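You operate a simulated robot arm through the tools that you are given. There is no shell and no other tool. Be economical: measure what you need, move in short steps, check, and stop when the job is done.

The job below is to be done with a simulated robot arm. You get a single attempt, and the scene is never put back.

TASK
Wipe the three stains off the table with the blue cloth.
Fine: the glass goes on the coaster and the cloth ends on the tray.
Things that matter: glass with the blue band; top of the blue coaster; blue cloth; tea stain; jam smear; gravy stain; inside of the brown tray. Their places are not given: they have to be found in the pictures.

It is judged by the outcome, as a careful person would: the job done as asked, and still so three seconds after it is handed in. It fails if anything else is knocked over, pushed out of place, dropped, spilled or broken. Flat cloth is picked up by pressing the open fingertips on it (5 to 10 N) and closing them slowly along it; thin cloth reads only 2 to 8 mm in the jaws.

THE ROBOT
A 7-joint arm with a two-finger parallel gripper, fixed in place. Base frame: the origin is at the foot of the arm, x ahead of it, y to its left, z up; the work surface is at about z = 0.76. Lengths are in m, angles in rad, forces in N, time in s.
With the tool pointing down near the work surface it reaches from about 0.46 to 0.92 m from the base axis. Its first joint turns from -2.007 to 2.007 rad. Payload 3.91 kg.
The TCP is the grasp point between the finger pads, 0.03 m short of the fingertips. In the tool frame z runs along the fingers and y along their closing line. The gripper opens to 0.11 m. The fingers are 0.02 m wide and 0.01 m thick; the gripper's body (0.048 by 0.112 m) begins 0.055 m behind the TCP.
Orientation is that of the tool frame in the base frame, as a unit quaternion [x, y, z, w]. With the fingers straight down and closing along the base's y, the tool's x points along the base's -x, its y along +y and its z along -z.

THE INTERFACE
- The arm moves only by the tool move_arm. Its argument "rows" is a list of rows, each a list of 7 numbers: the shift along the tool's x, y, z in m, then the turn, a rotation vector about the tool's x, y, z in rad, then the finger opening in m, from 0 to 0.11. In form: [[tx, ty, tz, rx, ry, rz, fingers], ...]. A call has 1 to 8 rows; each row is the pose to reach, as a shift and turn from the pose commanded when the call began, along the tool's axes at that moment. A row lasts 0.2 s, in which the tool goes at most 0.05 m and 0.15 rad; a call with a longer step from one row to the next is refused whole, and so is a gripper value outside its range. A pose out of reach is approached as far as the arm can. The call stops where the force on the tool passes 40 N (or 10 N more than at its start, if that is more) or the arm is blocked; 0.2 s more then pass. Each finger travels about 0.153 m/s and halts on what it meets, pressing with about 39 N; the grip force reading is that of the motor and also rises with nothing between the fingers. The clock runs only during rows and for 0.2 s after the last one: add rows that repeat a pose to give the fingers time. It gives the time, the measured TCP pose, the force on the tool (base axes), the opening and the grip force at its end, in the units of the frame above (readings bear some noise).
- Cameras (640 x 400 px; columns grow to the right, rows downward): "scene" is fixed at [0.2172, 0.5025, 1.4956]; the picture's right is [-0.26, -0.96, 0.00], its down [-0.77, 0.21, -0.61] and it looks along [0.59, -0.16, -0.79] (base axes); focal length 334 px, centre (320, 200). "wrist" rides on the gripper at [-0.036, 0, -0.057] in the tool frame; the picture's right is [0.00, -1.00, 0.00], its down [0.97, 0.00, -0.24] and it looks along [0.24, 0.00, 0.97] (tool axes); focal length 218 px, centre (320, 200).
- get_image(camera): a new picture of that camera. No time passes.
- move_column(by): slides the trunk up (or, below 0, down) by that many m; the arm rides with it, the base frame stays. It gives what a move gives, with no picture.
- locate(camera, pixels): for up to 12 pixels [column, row] of the newest picture of that camera ("zoom" is the newest enlarged one), the place [x, y, z] in the base frame of the surface seen there, good to about 0.003 m, but the place of the scene camera against the robot may be out by one fixed shift of up to 0.012 m in any direction. No time passes.
- enlarge(camera, box): a new picture of the part [left, top, right, bottom] of that camera's present view, enlarged. No time passes.
- sign_off(): hands the job in; it is judged then, once.

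Work in short steps. Measure before you move; look again where a grasp or a placing could have gone wrong, and mend it. You have 80 turns and 46 pictures in all, those below and enlarged ones among them. Open the gripper and draw the arm clear of the work before you hand the job in, unless the task says otherwise; then end with one line.

The tools are called after "Request:" as a command line: name --pt "numbers of a row" for each row, then --argument value for the rest, lists and objects as JSON in quotes. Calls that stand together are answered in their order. move_arm: Moves the arm, as the interface text tells. Its arguments: {"type":"object","properties":{"rows":{"type":"array"}},"required":["rows"]} The other tools are called the same way: move_column (by) slides the trunk up or down; get_image (camera) takes a picture; locate (camera, pixels) gives the place of the surface under pixels of a picture; enlarge (camera, box) takes an enlarged picture of a part of a camera's view; sign_off () hands the job in.

At the start:

```text
t: 0.0
tool_pos: [0.655, 0.1278, 0.982]
ee_rot: [-0.001, 1.0, 0.0, -0.001]
force: [-0.3, 0.1, 0.0]
finger_gap: 0.1101
gripper_force: 0.1
trunk travel left (down, up): [-0.7, 0.29]
```

scene: 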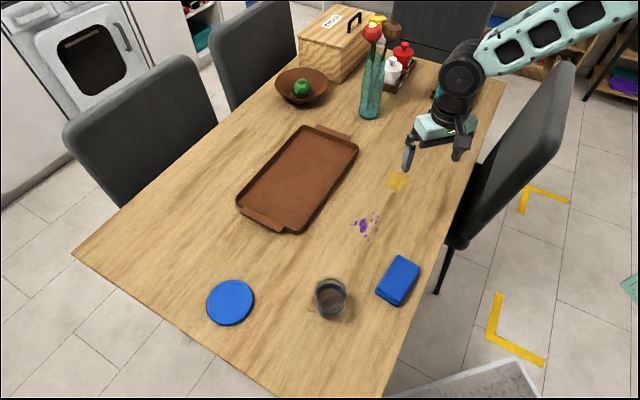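
wrist: 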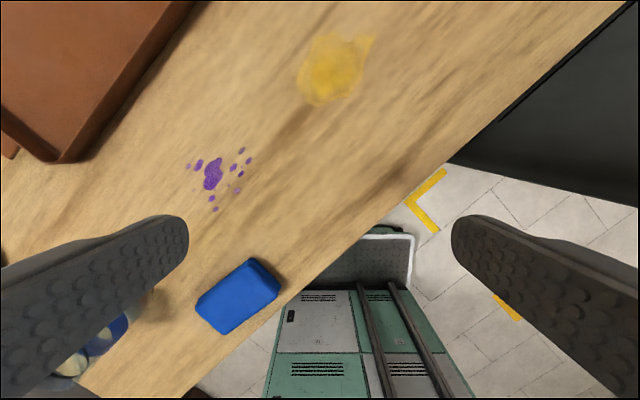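

The pictures show a yellow stain (398,181) and a purple one (363,225), the blue folded cloth (398,280), glass (331,297) and coaster (230,302). The third stain isn't clear, so I enlarge the near part of the table.

Request:
enlarge --camera "scene" --box '[190, 200, 450, 362]'

Request:
locate --camera "scene" --pixels '[[398, 181], [363, 225], [398, 258], [419, 268], [400, 304], [377, 292], [230, 302], [331, 282], [331, 315], [300, 180], [240, 200], [355, 150]]'

```text
2.46 times, centred on (320, 281) of scene
```

zoom: 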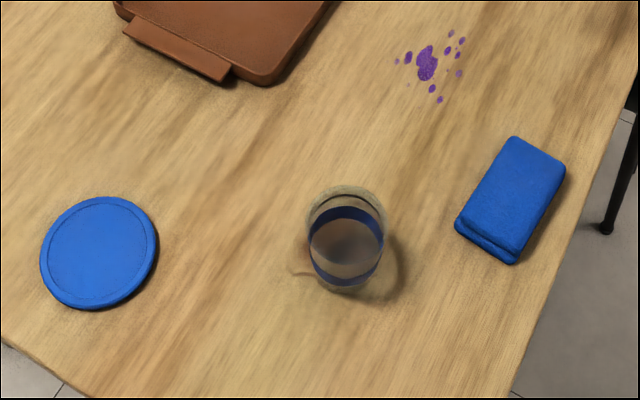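

```text
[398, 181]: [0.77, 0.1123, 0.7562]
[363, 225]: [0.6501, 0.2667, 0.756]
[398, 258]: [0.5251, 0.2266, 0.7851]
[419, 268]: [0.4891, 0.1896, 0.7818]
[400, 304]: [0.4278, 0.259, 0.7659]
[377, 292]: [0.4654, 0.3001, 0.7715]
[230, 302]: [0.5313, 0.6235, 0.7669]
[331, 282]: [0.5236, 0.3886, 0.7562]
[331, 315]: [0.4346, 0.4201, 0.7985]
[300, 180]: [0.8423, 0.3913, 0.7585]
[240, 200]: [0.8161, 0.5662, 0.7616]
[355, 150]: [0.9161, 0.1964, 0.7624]
```

A faint brown ring shows at zoom (298,272), so the third stain is probably under the glass. I measure the glass, coaster and cloth from the zoom.

Request:
locate --camera "zoom" --pixels '[[308, 205], [346, 190], [386, 215], [346, 225], [346, 275], [346, 290], [298, 272], [99, 252], [42, 252], [158, 252], [515, 190], [510, 262]]'

Request:
enlarge --camera "scene" --box '[291, 262, 371, 332]'

```text
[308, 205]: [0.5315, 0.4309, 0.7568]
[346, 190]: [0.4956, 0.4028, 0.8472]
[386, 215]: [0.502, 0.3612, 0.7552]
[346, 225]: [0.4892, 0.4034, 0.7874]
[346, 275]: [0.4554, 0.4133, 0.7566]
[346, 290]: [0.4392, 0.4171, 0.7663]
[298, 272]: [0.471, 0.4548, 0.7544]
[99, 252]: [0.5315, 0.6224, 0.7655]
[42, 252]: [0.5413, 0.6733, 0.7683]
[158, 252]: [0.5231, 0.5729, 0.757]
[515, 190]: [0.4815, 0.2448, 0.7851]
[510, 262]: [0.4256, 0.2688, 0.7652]
```

```text
5.71 times, centred on (331, 297) of scene
```

zoom: 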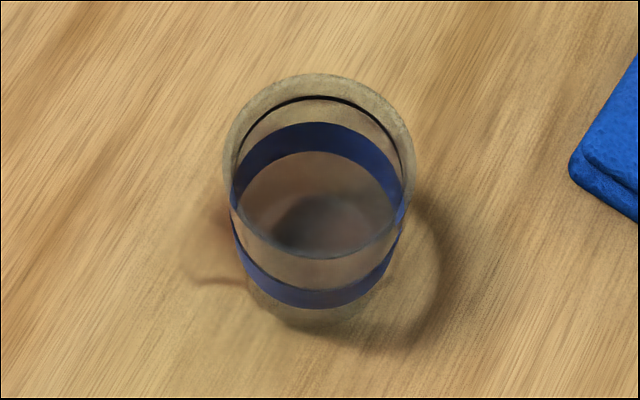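

The glass stands at about (0.467, 0.41), top z≈0.845, over a brownish stain. I move above it at the present height to measure with the wrist camera.

Request:
move_arm --pt "0.021 0.04 0 0 0 0 0.11" --pt "0.042 0.08 0 0 0 0 0.11" --pt "0.063 0.12 0 0 0 0 0.11" --pt "0.084 0.16 0 0 0 0 0.11" --pt "0.105 0.2 0 0 0 0 0.11" --pt "0.13 0.24 0 0 0 0 0.11" --pt "0.155 0.282 0 0 0 0 0.11" --pt "0.155 0.282 0 0 0 0 0.11"

Request:
get_image --camera "wrist"

```text
t: 1.8
tool_pos: [0.4986, 0.409, 0.9807]
ee_rot: [0.0, 1.0, 0.001, 0.0]
force: [0.0, 0.4, 0.1]
finger_gap: 0.11
gripper_force: 0.0
trunk travel left (down, up): [-0.7, 0.29]
```

```text
41 pictures are left
```

wrist: 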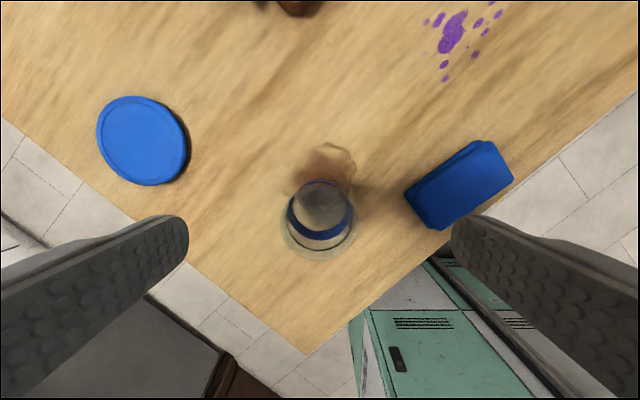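

The stain peeks out above the glass at (328,165); the glass base is at about (322,200), rim at (318,225). I locate these with the wrist camera.

Request:
locate --camera "wrist" --pixels '[[318, 260], [281, 222], [357, 222], [320, 182], [328, 165], [143, 140], [97, 135], [190, 150], [460, 185], [452, 32], [303, 170], [318, 235]]'

Request:
enlarge --camera "wrist" --box '[250, 120, 410, 280]'

```text
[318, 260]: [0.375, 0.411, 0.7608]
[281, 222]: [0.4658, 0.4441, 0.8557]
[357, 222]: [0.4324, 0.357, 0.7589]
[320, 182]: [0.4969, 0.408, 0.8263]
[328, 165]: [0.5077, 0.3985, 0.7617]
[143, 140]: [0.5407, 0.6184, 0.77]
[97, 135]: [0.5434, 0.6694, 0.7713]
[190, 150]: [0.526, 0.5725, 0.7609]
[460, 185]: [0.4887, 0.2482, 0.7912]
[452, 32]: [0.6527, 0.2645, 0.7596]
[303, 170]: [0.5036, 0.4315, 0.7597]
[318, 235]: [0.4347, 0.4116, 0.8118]
```

```text
2.50 times, centred on (330, 200) of wrist
```

zoom: 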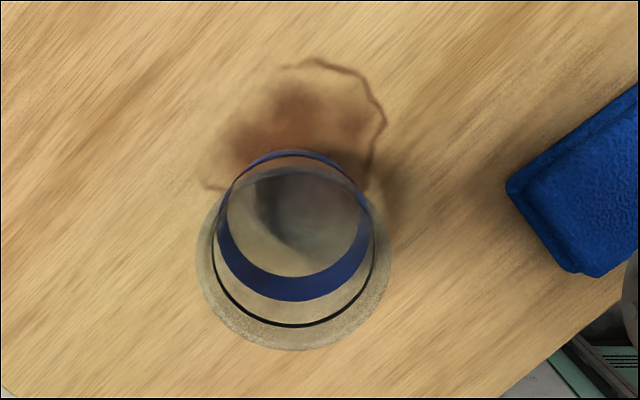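

Glass axis is at about (0.467, 0.410), rim z≈0.856, radius ≈0.035. I centre over it and descend to TCP z≈0.815 with fingers open.

Request:
move_arm --pt "0.0316 0.001 0 0 0 0 0.11" --pt "0.0316 0.001 0.04 0 0 0 0.11" --pt "0.0316 0.001 0.08 0 0 0 0.11" --pt "0.0316 0.001 0.11 0 0 0 0.11" --pt "0.0316 0.001 0.14 0 0 0 0.11" --pt "0.0316 0.001 0.166 0 0 0 0.11" --pt "0.0316 0.001 0.166 0 0 0 0.11"

Request:
get_image --camera "wrist"

```text
t: 3.4
tool_pos: [0.4687, 0.4111, 0.8149]
ee_rot: [0.0, 1.0, 0.0, -0.001]
force: [0.0, -1.0, 0.1]
finger_gap: 0.1099
gripper_force: 0.0
trunk travel left (down, up): [-0.7, 0.29]
```

```text
39 pictures are left
```

wrist: 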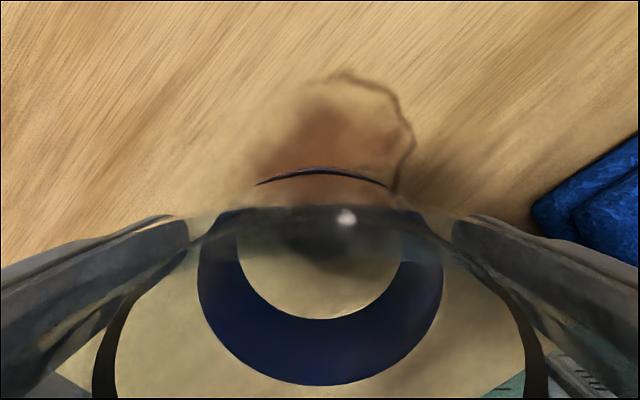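

The glass sits centred between the pads (fingers at columns ~188 and ~452). I close slowly.

Request:
move_arm --pt "0 0 0 0 0 0 0.09" --pt "0 0 0 0 0 0 0.075" --pt "0 0 0 0 0 0 0.066" --pt "0 0 0 0 0 0 0.062" --pt "0 0 0 0 0 0 0.06" --pt "0 0 0 0 0 0 0.06"

```text
t: 4.8
tool_pos: [0.4694, 0.4109, 0.8152]
ee_rot: [-0.001, 1.0, 0.0, -0.001]
force: [-0.1, -0.3, 1.0]
finger_gap: 0.0617
gripper_force: 39.1
trunk travel left (down, up): [-0.7, 0.29]
```

Held at 0.0617 m with 39 N. I lift gently by 6 cm.

Request:
move_arm --pt "0 0 -0.01 0 0 0 0.055" --pt "0 0 -0.025 0 0 0 0.055" --pt "0 0 -0.04 0 0 0 0.055" --pt "0 0 -0.053 0 0 0 0.055" --pt "0 0 -0.06 0 0 0 0.055" --pt "0 0 -0.06 0 0 0 0.055"

Request:
get_image --camera "scene"

```text
t: 6.2
tool_pos: [0.468, 0.41, 0.8756]
ee_rot: [-0.001, 1.0, 0.0, 0.0]
force: [0.6, -0.1, -1.4]
finger_gap: 0.0616
gripper_force: 39.1
trunk travel left (down, up): [-0.7, 0.29]
```

```text
38 pictures are left
```

scene: 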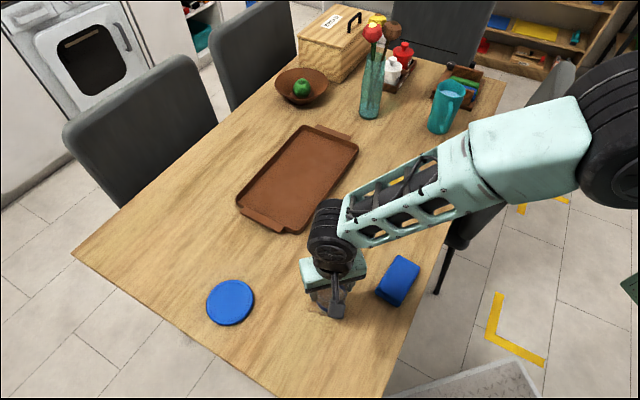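

Glass lifted. I carry it toward the coaster centre at about (0.539, 0.619), slow at the ends.

Request:
move_arm --pt "-0.005 0.015 0 0 0 0 0.055" --pt "-0.016 0.046 0 0 0 0 0.055" --pt "-0.029 0.085 0 0 0 0 0.055" --pt "-0.043 0.126 0 0 0 0 0.055" --pt "-0.056 0.164 0 0 0 0 0.055" --pt "-0.066 0.193 0 0 0 0 0.055" --pt "-0.071 0.209 0 0 0 0 0.055" --pt "-0.071 0.209 0 0 0 0 0.055"

Request:
get_image --camera "wrist"

Request:
get_image --camera "scene"

```text
t: 8.0
tool_pos: [0.5083, 0.5424, 0.8777]
ee_rot: [-0.001, 1.0, 0.0, -0.001]
force: [0.1, 0.1, -1.9]
finger_gap: 0.0617
gripper_force: 39.0
out of reach, approached as far as the arm can: row 5, 6, 7, 8
trunk travel left (down, up): [-0.7, 0.29]
```

```text
37 pictures are left
```

wrist: 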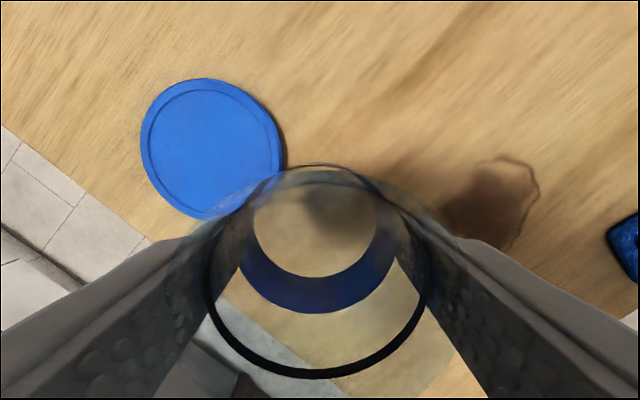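

```text
36 pictures are left
```

scene: 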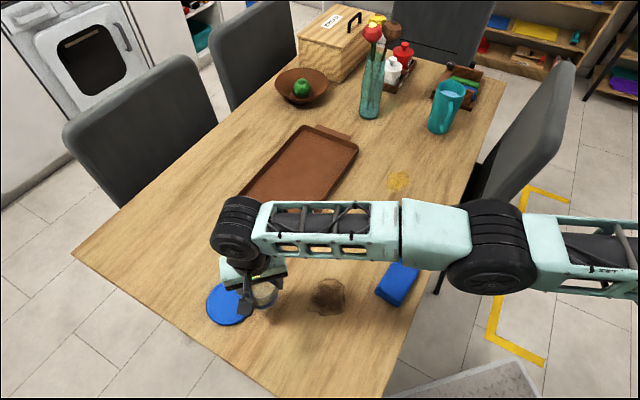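

The arm stopped short at (0.508, 0.542), which may be due to the tool's yaw. I turn the tool about the vertical to follow the base azimuth (about +0.8 rad) with the glass in the air.

Request:
move_arm --pt "0 0 0 0 0 -0.1 0.055" --pt "0 0 0 0 0 -0.22 0.055" --pt "0 0 0 0 0 -0.35 0.055" --pt "0 0 0 0 0 -0.48 0.055" --pt "0 0 0 0 0 -0.6 0.055" --pt "0 0 0 0 0 -0.7 0.055" --pt "0 0 0 0 0 -0.7 0.055"

```text
t: 9.6
tool_pos: [0.5091, 0.5438, 0.8804]
ee_rot: [-0.344, 0.939, 0.0, -0.001]
force: [0.4, -0.2, -1.5]
finger_gap: 0.0613
gripper_force: 39.7
trunk travel left (down, up): [-0.7, 0.29]
```

Now tool x = (-0.763,-0.646), y = (-0.646,0.763) in base. I try the remaining shift (+0.031,+0.0755), i.e. tool (-0.0724, 0.0376).

Request:
move_arm --pt "-0.012 0.006 0 0 0 0 0.055" --pt "-0.03 0.016 0 0 0 0 0.055" --pt "-0.05 0.026 0 0 0 0 0.055" --pt "-0.066 0.034 0 0 0 0 0.055" --pt "-0.0724 0.0376 0 0 0 0 0.055" --pt "-0.0724 0.0376 0 0 0 0 0.055"

Request:
get_image --camera "wrist"

```text
t: 11.0
tool_pos: [0.5083, 0.5422, 0.881]
ee_rot: [-0.343, 0.939, 0.0, 0.0]
force: [0.8, -0.5, -1.7]
finger_gap: 0.0613
gripper_force: 39.1
out of reach, approached as far as the arm can: row 1, 2, 3, 4, 5, 6
trunk travel left (down, up): [-0.7, 0.29]
```

```text
35 pictures are left
```

wrist: 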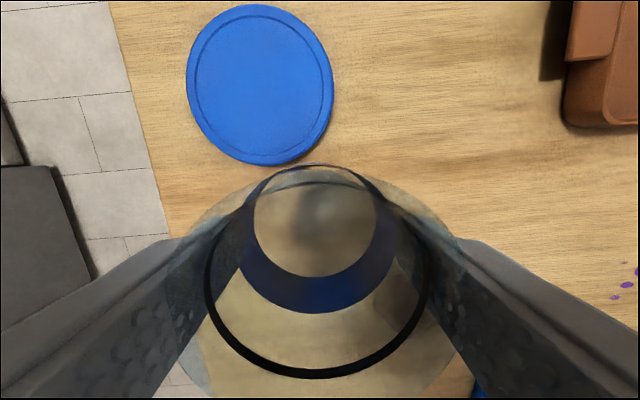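

The reach limit at this height is radial (r≈0.743) and the arm slopes down from a high shoulder, so lowering the trunk should extend reach. I draw in and raise the glass first, to make room for that.

Request:
move_arm --pt "0.015 0 -0.02 0 0 0 0.055" --pt "0.04 0 -0.05 0 0 0 0.055" --pt "0.065 0 -0.085 0 0 0 0.055" --pt "0.085 0 -0.12 0 0 0 0.055" --pt "0.1 0 -0.155 0 0 0 0.055" --pt "0.11 0 -0.185 0 0 0 0.055" --pt "0.115 0 -0.2 0 0 0 0.055" --pt "0.115 0 -0.2 0 0 0 0.055"

```text
t: 12.8
tool_pos: [0.4442, 0.5424, 1.0969]
ee_rot: [-0.344, 0.939, 0.0, 0.001]
force: [-0.5, 0.2, -2.4]
finger_gap: 0.0612
gripper_force: 38.9
out of reach, approached as far as the arm can: row 1, 2, 3, 4, 5, 6, 7, 8
trunk travel left (down, up): [-0.7, 0.29]
```

The commanded pose had stayed at the coaster, so the tool is now at (0.444, 0.542, 1.097). I lower the trunk by 0.2.

Request:
move_column --by -0.2

```text
t: 15.0
tool_pos: [0.4447, 0.5431, 0.8968]
ee_rot: [-0.343, 0.939, -0.002, 0.0]
force: [0.1, -0.3, -1.3]
finger_gap: 0.0614
gripper_force: 39.0
trunk travel left (down, up): [-0.5, 0.49]
```

Trunk is down and the tool is at z 0.897 (glass bottom about 0.837). I move out toward the coaster, checking the reached pose.

Request:
move_arm --pt "-0.015 0 0 0 0 0 0.055" --pt "-0.04 0 0 0 0 0 0.055" --pt "-0.065 0 0 0 0 0 0.055" --pt "-0.085 0 0 0 0 0 0.055" --pt "-0.1 0 0 0 0 0 0.055" --pt "-0.1 0 0 0 0 0 0.055"

Request:
get_image --camera "wrist"

```text
t: 16.4
tool_pos: [0.4858, 0.5331, 0.8848]
ee_rot: [-0.343, 0.939, -0.001, 0.0]
force: [-0.8, -0.6, -2.1]
finger_gap: 0.0614
gripper_force: 38.5
out of reach, approached as far as the arm can: row 1, 2, 3, 4, 5, 6
trunk travel left (down, up): [-0.5, 0.49]
```

```text
34 pictures are left
```

wrist: 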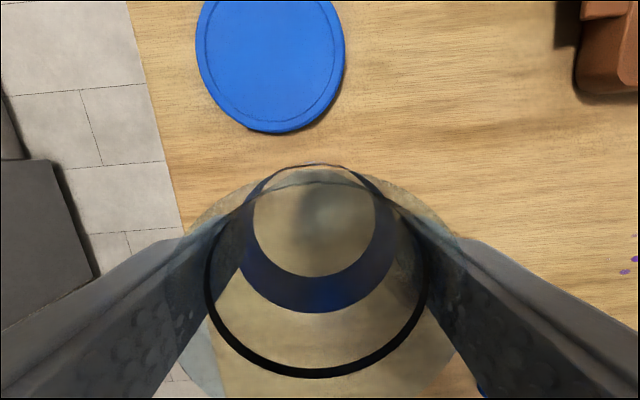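

Reach got no better, so the limit isn't plain extension. I look at the arm's configuration.

Request:
get_image --camera "scene"

```text
33 pictures are left
```

scene: 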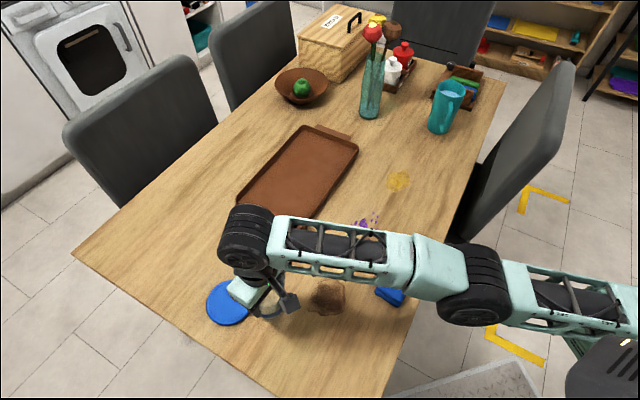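

The elbow now hangs low beside the forearm, so the arm seems pinned at a joint limit rather than stretched. I back off in small steps toward the earlier easy spot, raising slightly, to see when it tracks again.

Request:
move_arm --pt "0.03 -0.02 -0.01 0 0 0 0.055" --pt "0.06 -0.04 -0.02 0 0 0 0.055" --pt "0.09 -0.06 -0.03 0 0 0 0.055" --pt "0.12 -0.08 -0.03 0 0 0 0.055" --pt "0.13 -0.09 -0.03 0 0 0 0.055" --pt "0.13 -0.09 -0.03 0 0 0 0.055"

```text
t: 17.8
tool_pos: [0.4447, 0.3814, 0.9136]
ee_rot: [-0.343, 0.939, 0.0, 0.0]
force: [0.1, 0.1, -1.8]
finger_gap: 0.0614
gripper_force: 38.7
trunk travel left (down, up): [-0.5, 0.49]
```

It tracks again here. I look at the posture before choosing another approach.

Request:
get_image --camera "scene"

```text
32 pictures are left
```

scene: 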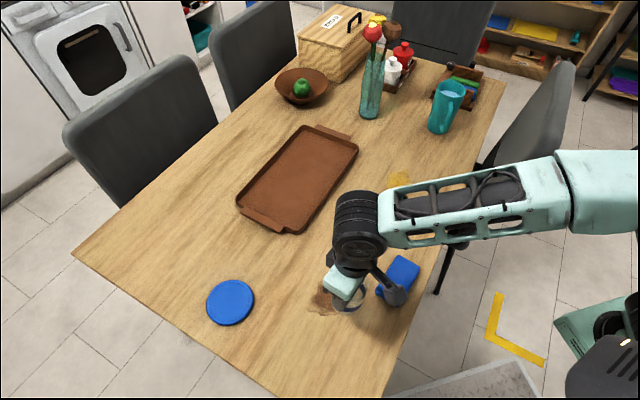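

The arm's posture is history dependent: I wandered off with a yaw mismatch. I'll restore the trunk, return to the starting posture, then swing round with the yaw following the azimuth.

Request:
move_column --by 0.2

Request:
move_arm --pt "0.0 -0.02 0.01 0 0 0.06 0.055" --pt "0.001 -0.06 0.025 0 0 0.15 0.055" --pt "0.001 -0.105 0.04 0 0 0.25 0.055" --pt "0.002 -0.15 0.06 0 0 0.36 0.055" --pt "0.002 -0.197 0.08 0 0 0.47 0.055" --pt "0.003 -0.243 0.1 0 0 0.57 0.055" --pt "0.003 -0.288 0.115 0 0 0.65 0.055" --pt "0.0035 -0.329 0.13 0 0 0.7 0.055"

Request:
get_image --camera "scene"

```text
t: 19.9
tool_pos: [0.4462, 0.3815, 1.114]
ee_rot: [-0.343, 0.939, -0.001, -0.001]
force: [-0.4, -0.4, -1.1]
finger_gap: 0.0613
gripper_force: 39.0
trunk travel left (down, up): [-0.7, 0.29]
```

```text
refused: row 5 steps farther than a row can; nothing moved
```

```text
31 pictures are left
```

scene: 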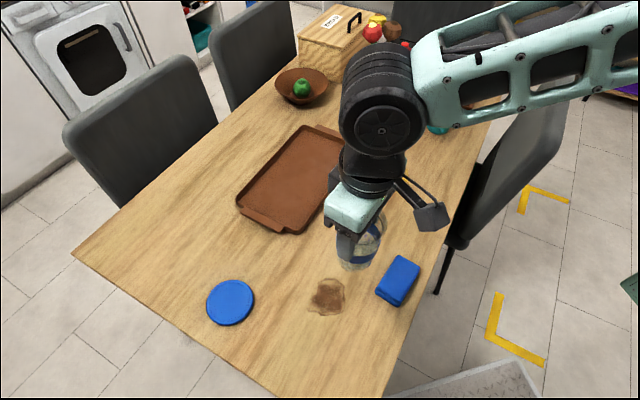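

Row 5 was just too long. I repeat with smaller steps.

Request:
move_arm --pt "0.0 -0.03 0.005 0 0 0.06 0.055" --pt "0.001 -0.07 0.02 0 0 0.15 0.055" --pt "0.001 -0.112 0.035 0 0 0.25 0.055" --pt "0.002 -0.156 0.05 0 0 0.36 0.055" --pt "0.002 -0.2 0.065 0 0 0.47 0.055" --pt "0.003 -0.244 0.08 0 0 0.57 0.055" --pt "0.003 -0.288 0.09 0 0 0.65 0.055" --pt "0.0035 -0.329 0.1 0 0 0.7 0.055"

```text
t: 21.7
tool_pos: [0.6533, 0.1277, 1.0152]
ee_rot: [-0.001, 1.0, -0.001, 0.0]
force: [-0.6, 0.8, -2.0]
finger_gap: 0.0614
gripper_force: 39.0
trunk travel left (down, up): [-0.7, 0.29]
```

Back at the start posture. Now I swing at constant radius ≈0.666 with the yaw following the azimuth.

Request:
move_arm --pt "0.0102 0.0454 0 0 0 -0.07 0.055" --pt "0.0239 0.09 0 0 0 -0.14 0.055" --pt "0.0407 0.1335 0 0 0 -0.21 0.055" --pt "0.0603 0.1757 0 0 0 -0.28 0.055" --pt "0.0831 0.2164 0 0 0 -0.35 0.055" --pt "0.1086 0.2554 0 0 0 -0.42 0.055" --pt "0.1366 0.2926 0 0 0 -0.49 0.055" --pt "0.1626 0.3226 0 0 0 -0.55 0.055"

Request:
get_image --camera "scene"

```text
t: 23.5
tool_pos: [0.4917, 0.4505, 1.0124]
ee_rot: [-0.273, 0.962, -0.001, 0.0]
force: [1.0, -0.5, -2.0]
finger_gap: 0.0614
gripper_force: 39.5
trunk travel left (down, up): [-0.7, 0.29]
```

```text
30 pictures are left
```

scene: 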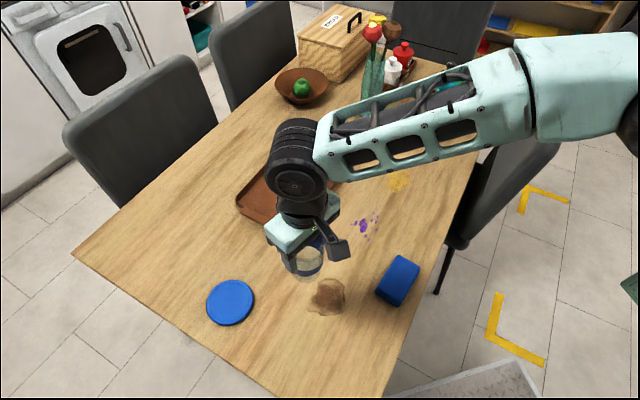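

Tracking fine. Next, toward the coaster at this greater height, yaw still following.

Request:
move_arm --pt "-0.015 0.015 0 0 0 -0.05 0.055" --pt "-0.045 0.04 0 0 0 -0.1 0.055" --pt "-0.075 0.068 0 0 0 -0.15 0.055" --pt "-0.1 0.092 0 0 0 -0.2 0.055" --pt "-0.12 0.11 0 0 0 -0.25 0.055" --pt "-0.129 0.118 0 0 0 -0.27 0.055" --pt "-0.129 0.118 0 0 0 -0.27 0.055"

Request:
get_image --camera "scene"

```text
t: 25.1
tool_pos: [0.5184, 0.5325, 1.0129]
ee_rot: [-0.398, 0.917, -0.001, -0.001]
force: [-0.7, -0.8, -1.6]
finger_gap: 0.0614
gripper_force: 38.8
out of reach, approached as far as the arm can: row 3, 4, 5, 6, 7
trunk travel left (down, up): [-0.7, 0.29]
```

```text
29 pictures are left
```

scene: 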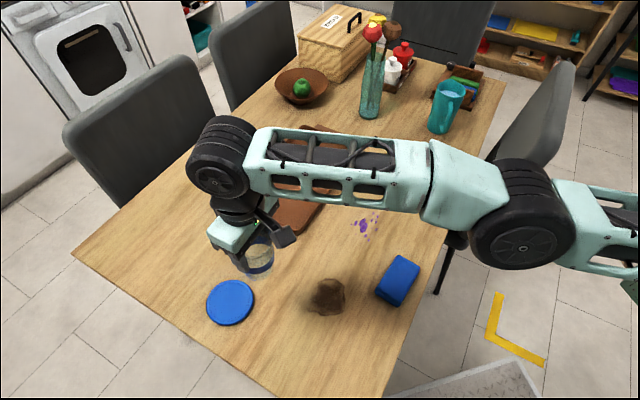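

The arm stops at r≈0.743 again. I use depth on the arm's joints in this picture to understand its shape.

Request:
locate --camera "scene" --pixels '[[215, 180], [225, 125], [260, 155], [400, 170], [460, 190], [525, 240], [530, 180], [590, 220], [635, 230], [635, 280], [240, 235]]'

```text
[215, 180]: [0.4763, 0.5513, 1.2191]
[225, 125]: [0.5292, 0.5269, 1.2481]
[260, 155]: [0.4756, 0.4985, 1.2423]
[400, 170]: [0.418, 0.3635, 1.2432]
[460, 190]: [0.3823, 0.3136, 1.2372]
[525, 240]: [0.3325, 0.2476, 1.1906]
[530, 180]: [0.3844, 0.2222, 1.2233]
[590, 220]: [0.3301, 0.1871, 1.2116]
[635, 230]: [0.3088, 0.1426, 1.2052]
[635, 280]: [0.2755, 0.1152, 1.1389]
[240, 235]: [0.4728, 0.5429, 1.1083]
```

The arm is straight from a shoulder set off to the right of the base axis; the first joint needs to turn left to gain reach. I go to a mid azimuth and will extend there first, then swing left while extended.

Request:
move_arm --pt "0.0114 -0.0445 0.0 0 0 0.065 0.055" --pt "0.0228 -0.089 0.0 0 0 0.13 0.055" --pt "0.0342 -0.1335 0.01 0 0 0.195 0.055" --pt "0.0456 -0.178 0.02 0 0 0.26 0.055" --pt "0.057 -0.2225 0.03 0 0 0.325 0.055" --pt "0.068 -0.267 0.04 0 0 0.39 0.055" --pt "0.08 -0.3115 0.05 0 0 0.455 0.055" --pt "0.091 -0.356 0.05 0 0 0.52 0.055"

Request:
get_image --camera "scene"

```text
t: 26.9
tool_pos: [0.7162, 0.2277, 0.9627]
ee_rot: [-0.15, 0.989, 0.0, -0.001]
force: [-0.3, 1.0, -2.1]
finger_gap: 0.0615
gripper_force: 38.9
trunk travel left (down, up): [-0.7, 0.29]
```

```text
28 pictures are left
```

scene: 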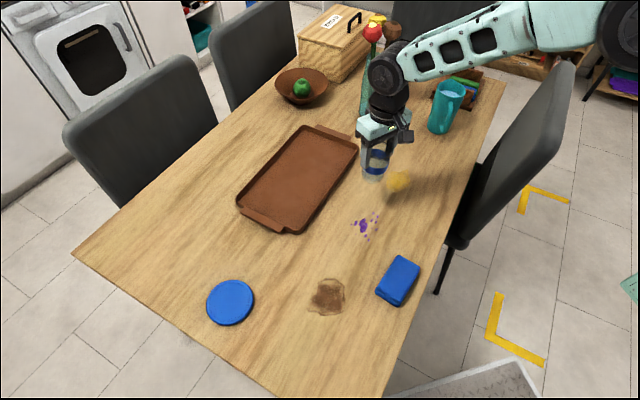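

Tracks fine at r=0.75. I extend to r≈0.82 and swing left along the arc over the tray (glass bottom ≈0.90, well clear).

Request:
move_arm --pt "-0.035 0 0 0 0 0 0.055" --pt "-0.0704 0.0006 0 0 0 0 0.055" --pt "-0.0689 0.0459 0 0 0 -0.055 0.055" --pt "-0.0649 0.0909 0 0 0 -0.11 0.055" --pt "-0.0585 0.1357 0 0 0 -0.165 0.055" --pt "-0.0497 0.1801 0 0 0 -0.22 0.055" --pt "-0.0383 0.2238 0 0 0 -0.275 0.055" --pt "-0.0247 0.2668 0 0 0 -0.33 0.055"

Request:
get_image --camera "scene"

```text
t: 28.7
tool_pos: [0.6505, 0.4606, 0.9627]
ee_rot: [-0.304, 0.953, -0.002, 0.0]
force: [0.0, -0.4, -2.2]
finger_gap: 0.0615
gripper_force: 39.3
out of reach, approached as far as the arm can: row 6, 7, 8
trunk travel left (down, up): [-0.7, 0.29]
```

```text
27 pictures are left
```

scene: 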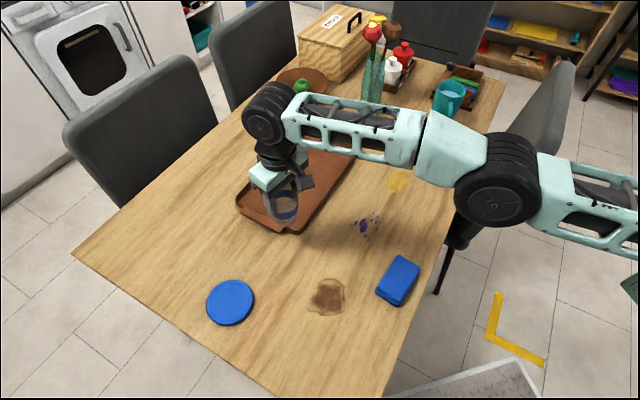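

Again stopped on the left. The stop points fit a circle about a shoulder at roughly (0.24,-0.1). I measure the visible upper arm to see where it comes from.

Request:
locate --camera "scene" --pixels '[[290, 115], [350, 120], [420, 135], [460, 150], [505, 170], [500, 210], [545, 170], [600, 195], [635, 205], [635, 240], [570, 195]]'

Request:
get_image --camera "wrist"

```text
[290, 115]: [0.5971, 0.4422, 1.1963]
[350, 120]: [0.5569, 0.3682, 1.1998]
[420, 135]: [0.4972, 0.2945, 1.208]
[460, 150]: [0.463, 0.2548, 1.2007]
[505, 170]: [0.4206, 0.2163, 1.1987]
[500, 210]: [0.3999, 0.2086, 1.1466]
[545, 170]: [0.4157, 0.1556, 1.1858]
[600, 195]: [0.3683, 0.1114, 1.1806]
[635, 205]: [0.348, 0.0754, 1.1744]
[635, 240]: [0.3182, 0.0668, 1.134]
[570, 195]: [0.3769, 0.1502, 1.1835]
```

```text
26 pictures are left
```

wrist: 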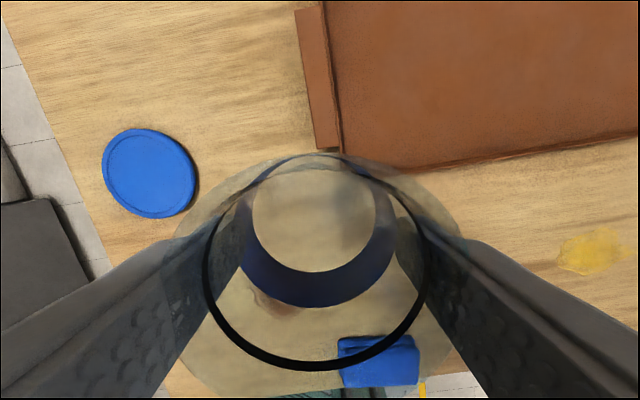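

Both straight-arm poses trace back to the same shoulder near (0.19,-0.14) with ≈0.75 m reach, so the coaster is truly beyond tool-down reach. Plan: set the glass down on clear table at about (0.57,0.40), regrasp it with the hand tilted outward (gains ≈0.11 m), then place it. First I move over that spot.

Request:
move_arm --pt "0.015 -0.01 0 0 0 0 0.055" --pt "0.04 -0.012 0 0 0 0 0.055" --pt "0.065 -0.01 0 0 0 0 0.055" --pt "0.085 -0.006 0 0 0 0 0.055" --pt "0.1 -0.0027 0 0 0 0 0.055" --pt "0.1 -0.0027 0 0 0 0 0.055"

Request:
get_image --camera "wrist"

```text
t: 30.1
tool_pos: [0.5726, 0.3993, 0.9636]
ee_rot: [-0.311, 0.95, -0.001, -0.001]
force: [0.6, 0.1, -1.6]
finger_gap: 0.0614
gripper_force: 39.2
trunk travel left (down, up): [-0.7, 0.29]
```

```text
25 pictures are left
```

wrist: 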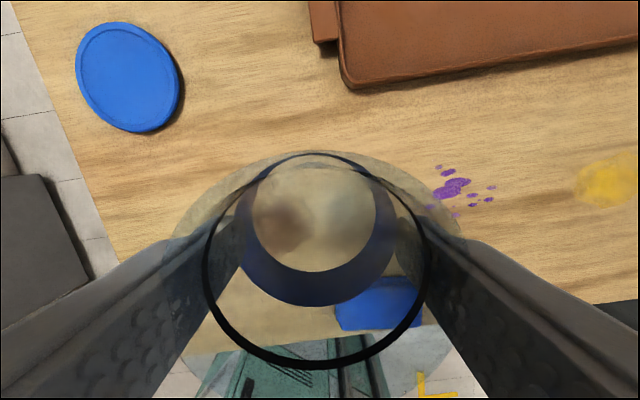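

Tracking well at (0.573, 0.399). I take measurements of the coaster, tray, stains here, and lower the glass to just above the table.

Request:
locate --camera "wrist" --pixels '[[128, 77], [77, 72], [180, 85], [120, 22], [138, 132], [350, 85], [480, 40], [340, 10], [452, 187], [605, 185]]'

Request:
move_arm --pt "0 0 0.03 0 0 0 0.055" --pt "0 0 0.065 0 0 0 0.055" --pt "0 0 0.095 0 0 0 0.055" --pt "0 0 0.12 0 0 0 0.055" --pt "0 0 0.135 0 0 0 0.055" --pt "0 0 0.142 0 0 0 0.055" --pt "0 0 0.145 0 0 0 0.055" --pt "0 0 0.145 0 0 0 0.055"

```text
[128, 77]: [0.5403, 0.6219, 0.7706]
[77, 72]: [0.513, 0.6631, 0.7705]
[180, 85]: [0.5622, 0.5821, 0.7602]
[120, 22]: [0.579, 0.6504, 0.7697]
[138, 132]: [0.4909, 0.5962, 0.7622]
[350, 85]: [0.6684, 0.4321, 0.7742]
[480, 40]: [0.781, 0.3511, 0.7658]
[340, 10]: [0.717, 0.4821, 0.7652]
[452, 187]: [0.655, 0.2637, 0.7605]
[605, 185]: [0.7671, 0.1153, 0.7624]
```

```text
t: 31.4
tool_pos: [0.5728, 0.4031, 0.8412]
ee_rot: [-0.311, 0.95, 0.003, 0.004]
force: [-3.1, -2.1, 15.4]
finger_gap: 0.062
gripper_force: 38.7
trunk travel left (down, up): [-0.7, 0.29]
stopped in row 6: the force on the tool passed its limit (the readings are from after the stop); the commanded pose is now the measured one
```

Contact came 2.5 cm early (z 0.841, 15 N up). I look before doing anything.

Request:
get_image --camera "scene"

Request:
get_image --camera "wrist"

```text
24 pictures are left
```

scene: 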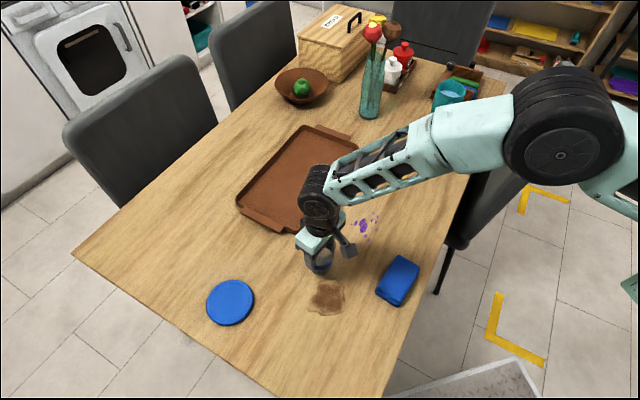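

```text
23 pictures are left
```

wrist: 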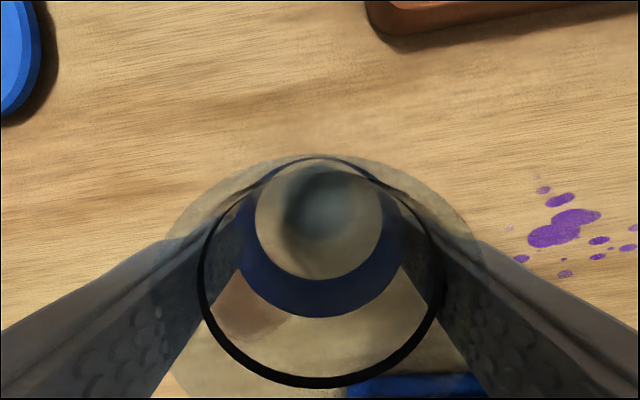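

The glass had slid down ~2.5 cm in the pads at the first lift, so it is simply standing on the table now. I release it slowly and check.

Request:
move_arm --pt "0 0 -0.001 0 0 0 0.064" --pt "0 0 -0.001 0 0 0 0.075" --pt "0 0 -0.001 0 0 0 0.095" --pt "0 0 -0.001 0 0 0 0.11" --pt "0 0 -0.001 0 0 0 0.11"

Request:
get_image --camera "wrist"

```text
t: 32.5
tool_pos: [0.5732, 0.4013, 0.8388]
ee_rot: [-0.312, 0.95, 0.003, 0.003]
force: [0.6, -0.1, 0.2]
finger_gap: 0.1099
gripper_force: 0.2
trunk travel left (down, up): [-0.7, 0.29]
```

```text
22 pictures are left
```

wrist: 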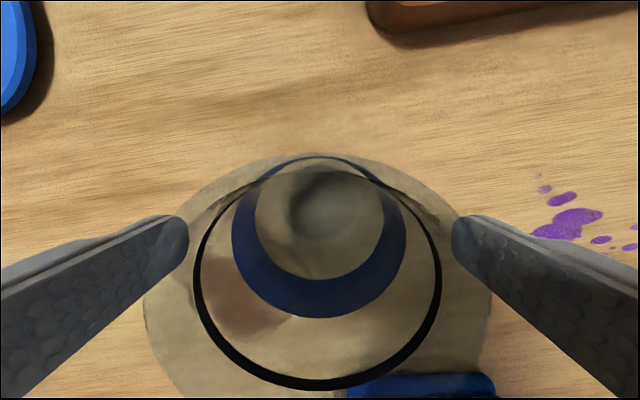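

Glass stands free and upright. I rise 9 cm and yaw the hand by +0.45 so its outward direction points toward the coaster.

Request:
move_arm --pt "0 0 -0.02 0 0 0 0.11" --pt "0 0 -0.055 0 0 0 0.11" --pt "0 0 -0.09 0 0 0 0.11" --pt "0 0 -0.09 0 0 -0.12 0.11" --pt "0 0 -0.09 0 0 -0.24 0.11" --pt "0 0 -0.09 0 0 -0.36 0.11" --pt "0 0 -0.09 0 0 -0.45 0.11" --pt "0 0 -0.09 0 0 -0.45 0.11"

Request:
move_arm --pt "0 0 0 0 -0.12 0 0.11" --pt "0 0 0 0 -0.25 0 0.11" --pt "0 0 0 0 -0.38 0 0.11" --pt "0 0 0 0 -0.51 0 0.11" --pt "0 0 0 0 -0.62 0 0.11" --pt "0 0 0 0 -0.7 0 0.11" --pt "0 0 0 0 -0.7 0 0.11"

Request:
get_image --camera "scene"

```text
t: 34.4
tool_pos: [0.572, 0.3999, 0.9294]
ee_rot: [-0.515, 0.857, 0.003, 0.003]
force: [-0.5, -0.6, -0.2]
finger_gap: 0.1101
gripper_force: 0.1
trunk travel left (down, up): [-0.7, 0.29]
```

```text
t: 36.0
tool_pos: [0.5727, 0.4023, 0.9297]
ee_rot: [-0.483, 0.804, 0.178, 0.297]
force: [0.2, 0.5, 0.1]
finger_gap: 0.1101
gripper_force: 0.0
trunk travel left (down, up): [-0.7, 0.29]
```

```text
21 pictures are left
```

scene: 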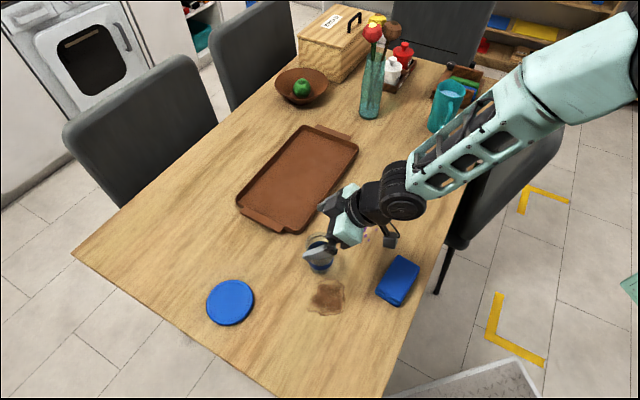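

Tilt achieved with TCP still over the glass. In base axes tool x=(-0.356,-0.671,-0.65), z=(0.306,0.573,-0.759); I descend vertically 0.098 to straddle the glass.

Request:
move_arm --pt "0.019 0 0.0228 0 0 0 0.11" --pt "0.039 0 0.0455 0 0 0 0.11" --pt "0.054 0 0.063 0 0 0 0.11" --pt "0.064 0 0.0748 0 0 0 0.11" --pt "0.064 0 0.0748 0 0 0 0.11"

Request:
get_image --camera "wrist"

```text
t: 37.1
tool_pos: [0.5728, 0.4025, 0.8309]
ee_rot: [-0.483, 0.804, 0.178, 0.297]
force: [0.8, 0.4, 0.4]
finger_gap: 0.1098
gripper_force: 0.0
trunk travel left (down, up): [-0.7, 0.29]
```

```text
20 pictures are left
```

wrist: 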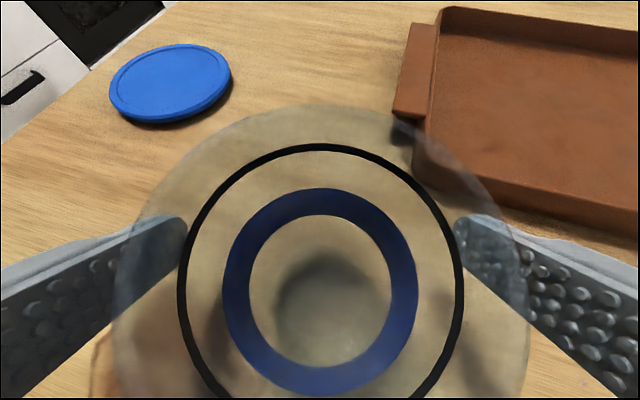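

The glass is centred between the tilted fingers (column 320). I close slowly.

Request:
move_arm --pt "0 0 0 0 0 0 0.09" --pt "0 0 0 0 0 0 0.075" --pt "0 0 0 0 0 0 0.066" --pt "0 0 0 0 0 0 0.062" --pt "0 0 0 0 0 0 0.055" --pt "0 0 0 0 0 0 0.05"

Request:
move_arm --pt "-0.003 0 -0.0035 0 0 0 0.05" --pt "-0.0065 0 -0.0075 0 0 0 0.05" --pt "-0.013 0 -0.015 0 0 0 0.05" --pt "-0.02 0 -0.023 0 0 0 0.05" --pt "-0.026 0 -0.03 0 0 0 0.05" --pt "-0.0325 0 -0.038 0 0 0 0.05" --pt "-0.0325 0 -0.038 0 0 0 0.05"

Request:
get_image --camera "wrist"

```text
t: 38.5
tool_pos: [0.5727, 0.4016, 0.8308]
ee_rot: [-0.483, 0.804, 0.178, 0.297]
force: [0.1, 0.4, 0.9]
finger_gap: 0.0646
gripper_force: 39.1
trunk travel left (down, up): [-0.7, 0.29]
```

```text
t: 40.1
tool_pos: [0.5722, 0.4014, 0.8816]
ee_rot: [-0.483, 0.804, 0.178, 0.296]
force: [0.8, 1.1, -1.4]
finger_gap: 0.0647
gripper_force: 39.2
trunk travel left (down, up): [-0.7, 0.29]
```

```text
19 pictures are left
```

wrist: 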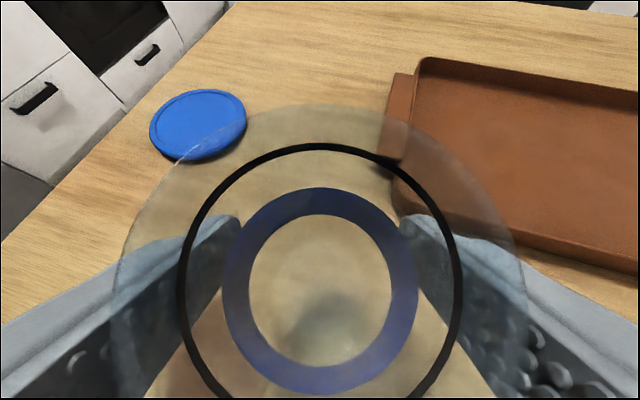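

No slip this time (same view of the glass after lifting 5 cm). I carry it to above the coaster at (0.538, 0.621), shift (-0.034,+0.220) in base.

Request:
move_arm --pt "-0.0108 0.0107 0.0093 0 0 0 0.05" --pt "-0.0325 0.032 0.0278 0 0 0 0.05" --pt "-0.0569 0.056 0.0486 0 0 0 0.05" --pt "-0.0813 0.08 0.0694 0 0 0 0.05" --pt "-0.1043 0.1027 0.0891 0 0 0 0.05" --pt "-0.1233 0.1214 0.1053 0 0 0 0.05" --pt "-0.1355 0.1334 0.1157 0 0 0 0.05" --pt "-0.1355 0.1334 0.1157 0 0 0 0.05"

Request:
get_image --camera "wrist"

```text
t: 42.0
tool_pos: [0.5374, 0.62, 0.8818]
ee_rot: [-0.483, 0.804, 0.178, 0.297]
force: [-0.2, 0.7, -1.3]
finger_gap: 0.0647
gripper_force: 38.5
trunk travel left (down, up): [-0.7, 0.29]
```

```text
18 pictures are left
```

wrist: 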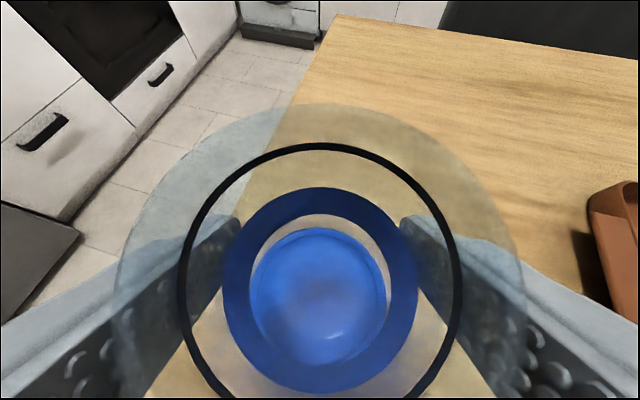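

Reached (0.537, 0.620); the coaster appears centred under the glass. I lower slowly to just touching.

Request:
move_arm --pt "0.0098 0 0.0114 0 0 0 0.05" --pt "0.0182 0 0.0213 0 0 0 0.05" --pt "0.0228 0 0.0266 0 0 0 0.05" --pt "0.0253 0 0.0296 0 0 0 0.05" --pt "0.0263 0 0.0307 0 0 0 0.05" --pt "0.0263 0 0.0307 0 0 0 0.05"

Request:
enlarge --camera "scene" --box '[170, 230, 290, 330]'

```text
t: 43.4
tool_pos: [0.5392, 0.6213, 0.8415]
ee_rot: [-0.483, 0.804, 0.179, 0.298]
force: [-0.6, -3.4, 6.0]
finger_gap: 0.0647
gripper_force: 38.8
trunk travel left (down, up): [-0.7, 0.29]
```

```text
4.00 times, centred on (230, 280) of scene
```

zoom: 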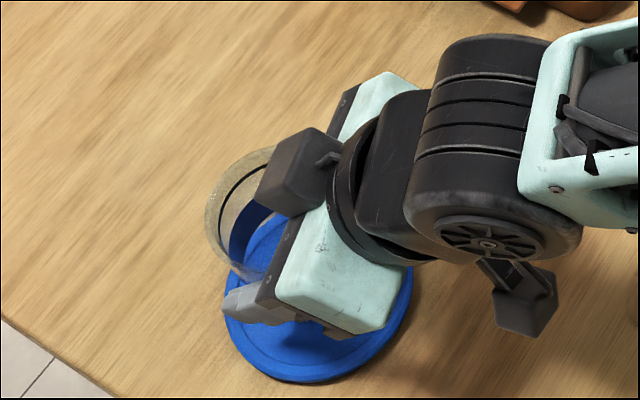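

Contact at z 0.8415 with 6 N up: the glass rests on the coaster. I open slowly, then withdraw upward-back along the tool axis.

Request:
move_arm --pt "0 0 0 0 0 0 0.066" --pt "0 0 0 0 0 0 0.075" --pt "0 0 0 0 0 0 0.095" --pt "0 0 0 0 0 0 0.11" --pt "0 0 0 0 0 0 0.11"

Request:
move_arm --pt "-0.005 0 -0.02 0 0 0 0.11" --pt "-0.01 0 -0.05 0 0 0 0.11" --pt "-0.02 0 -0.09 0 0 0 0.11" --pt "-0.03 0 -0.13 0 0 0 0.11" --pt "-0.03 0 -0.16 0 0 0 0.11" --pt "-0.03 0 -0.16 0 0 0 0.11"

Request:
enlarge --camera "scene" --box '[170, 200, 450, 375]'

```text
t: 44.5
tool_pos: [0.5392, 0.6211, 0.8405]
ee_rot: [-0.484, 0.804, 0.178, 0.297]
force: [1.0, 0.1, -0.3]
finger_gap: 0.11
gripper_force: 0.0
trunk travel left (down, up): [-0.7, 0.29]
```

```text
t: 46.0
tool_pos: [0.4993, 0.5506, 0.9812]
ee_rot: [-0.483, 0.804, 0.178, 0.297]
force: [0.3, 0.1, 0.1]
finger_gap: 0.1098
gripper_force: 0.1
trunk travel left (down, up): [-0.7, 0.29]
```

```text
2.29 times, centred on (310, 288) of scene
```

zoom: 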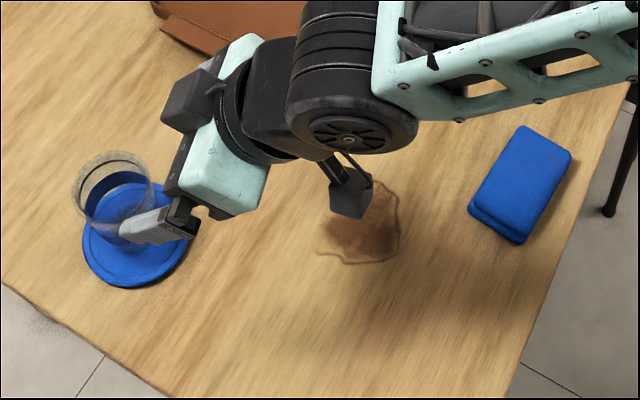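

The glass stands on the coaster. I retreat toward the cloth while removing the tilt.

Request:
move_arm --pt "0.0185 -0.0129 -0.0158 0 0 0 0.11" --pt "0.037 -0.0258 -0.0315 0 0.1 0 0.11" --pt "0.0555 -0.0388 -0.0473 0 0.2 0 0.11" --pt "0.074 -0.0517 -0.063 0 0.3 0 0.11" --pt "0.0925 -0.0646 -0.0788 0 0.41 0 0.11" --pt "0.111 -0.0775 -0.0945 0 0.52 0 0.11" --pt "0.129 -0.0905 -0.11 0 0.63 0 0.11" --pt "0.1476 -0.1034 -0.126 0 0.7 0 0.11"

```text
t: 47.8
tool_pos: [0.4995, 0.3309, 0.9817]
ee_rot: [-0.515, 0.857, 0.001, 0.001]
force: [-0.1, 0.3, 0.0]
finger_gap: 0.11
gripper_force: 0.1
trunk travel left (down, up): [-0.7, 0.29]
```

Now I yaw toward the cloth's orientation (target yaw ≈ -0.87) and move over it.

Request:
move_arm --pt "0.011 -0.006 0 0 0 0.14 0.11" --pt "0.022 -0.012 0 0 0 0.28 0.11" --pt "0.033 -0.018 0 0 0 0.42 0.11" --pt "0.044 -0.024 0 0 0 0.56 0.11" --pt "0.055 -0.029 0 0 0 0.7 0.11" --pt "0.065 -0.034 0 0 0 0.84 0.11" --pt "0.0759 -0.0403 0 0 0 0.98 0.11" --pt "0.0759 -0.0403 0 0 0 1.1 0.11"

Request:
move_arm --pt "0 0 0 0 0 0.14 0.11" --pt "0 0 0 0 0 0.28 0.11" --pt "0 0 0 0 0 0.42 0.11" --pt "0 0 0 0 0 0.56 0.11" --pt "0 0 0 0 0 0.7 0.11" --pt "0 0 0 0 0 0.85 0.11" --pt "0 0 0 0 0 0.85 0.11"

Request:
get_image --camera "wrist"

```text
t: 49.5
tool_pos: [0.4998, 0.244, 0.9816]
ee_rot: [0.01, 1.0, 0.003, 0.002]
force: [0.8, -0.1, 0.2]
finger_gap: 0.1101
gripper_force: 0.1
trunk travel left (down, up): [-0.7, 0.29]
```

```text
t: 51.1
tool_pos: [0.5006, 0.2436, 0.981]
ee_rot: [0.422, 0.907, 0.003, 0.0]
force: [-0.4, 0.6, -0.4]
finger_gap: 0.1099
gripper_force: 0.0
trunk travel left (down, up): [-0.7, 0.29]
```

```text
15 pictures are left
```

wrist: 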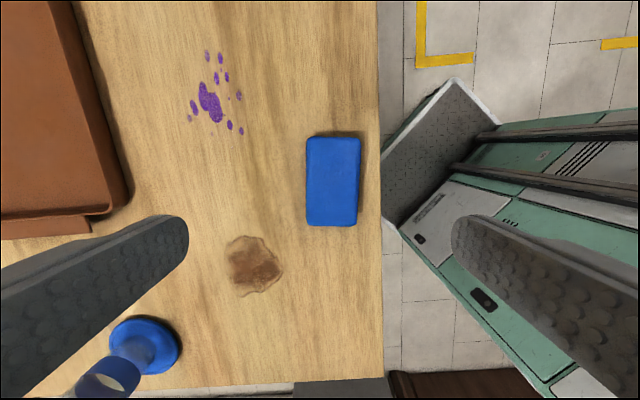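

Excellent view: cloth upright in the frame at cols 306–361, rows 137–225; tea stain (255,265), jam (210,102). I locate these.

Request:
locate --camera "wrist" --pixels '[[312, 142], [355, 142], [311, 220], [352, 220], [333, 182], [227, 250], [283, 265], [255, 237], [258, 293], [210, 102], [190, 118], [238, 96]]'

Request:
locate --camera "wrist" --pixels '[[207, 55], [242, 131], [60, 100], [110, 195], [10, 225], [80, 223], [20, 100], [306, 180], [362, 180]]'

```text
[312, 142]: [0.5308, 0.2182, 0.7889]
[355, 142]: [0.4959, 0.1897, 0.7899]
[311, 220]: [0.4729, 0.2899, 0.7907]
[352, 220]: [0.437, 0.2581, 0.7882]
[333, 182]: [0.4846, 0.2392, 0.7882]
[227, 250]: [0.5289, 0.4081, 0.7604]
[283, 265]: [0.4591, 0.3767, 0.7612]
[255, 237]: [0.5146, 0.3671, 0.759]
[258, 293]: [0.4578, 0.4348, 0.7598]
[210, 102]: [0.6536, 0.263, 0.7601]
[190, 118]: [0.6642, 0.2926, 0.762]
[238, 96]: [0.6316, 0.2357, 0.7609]
```

```text
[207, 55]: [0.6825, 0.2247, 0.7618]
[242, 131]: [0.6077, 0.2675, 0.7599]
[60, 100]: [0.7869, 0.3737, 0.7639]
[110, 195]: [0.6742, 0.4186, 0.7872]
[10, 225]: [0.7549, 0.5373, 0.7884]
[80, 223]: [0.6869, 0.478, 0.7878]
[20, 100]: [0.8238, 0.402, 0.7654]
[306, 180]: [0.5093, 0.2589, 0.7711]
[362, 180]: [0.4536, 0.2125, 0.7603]
```

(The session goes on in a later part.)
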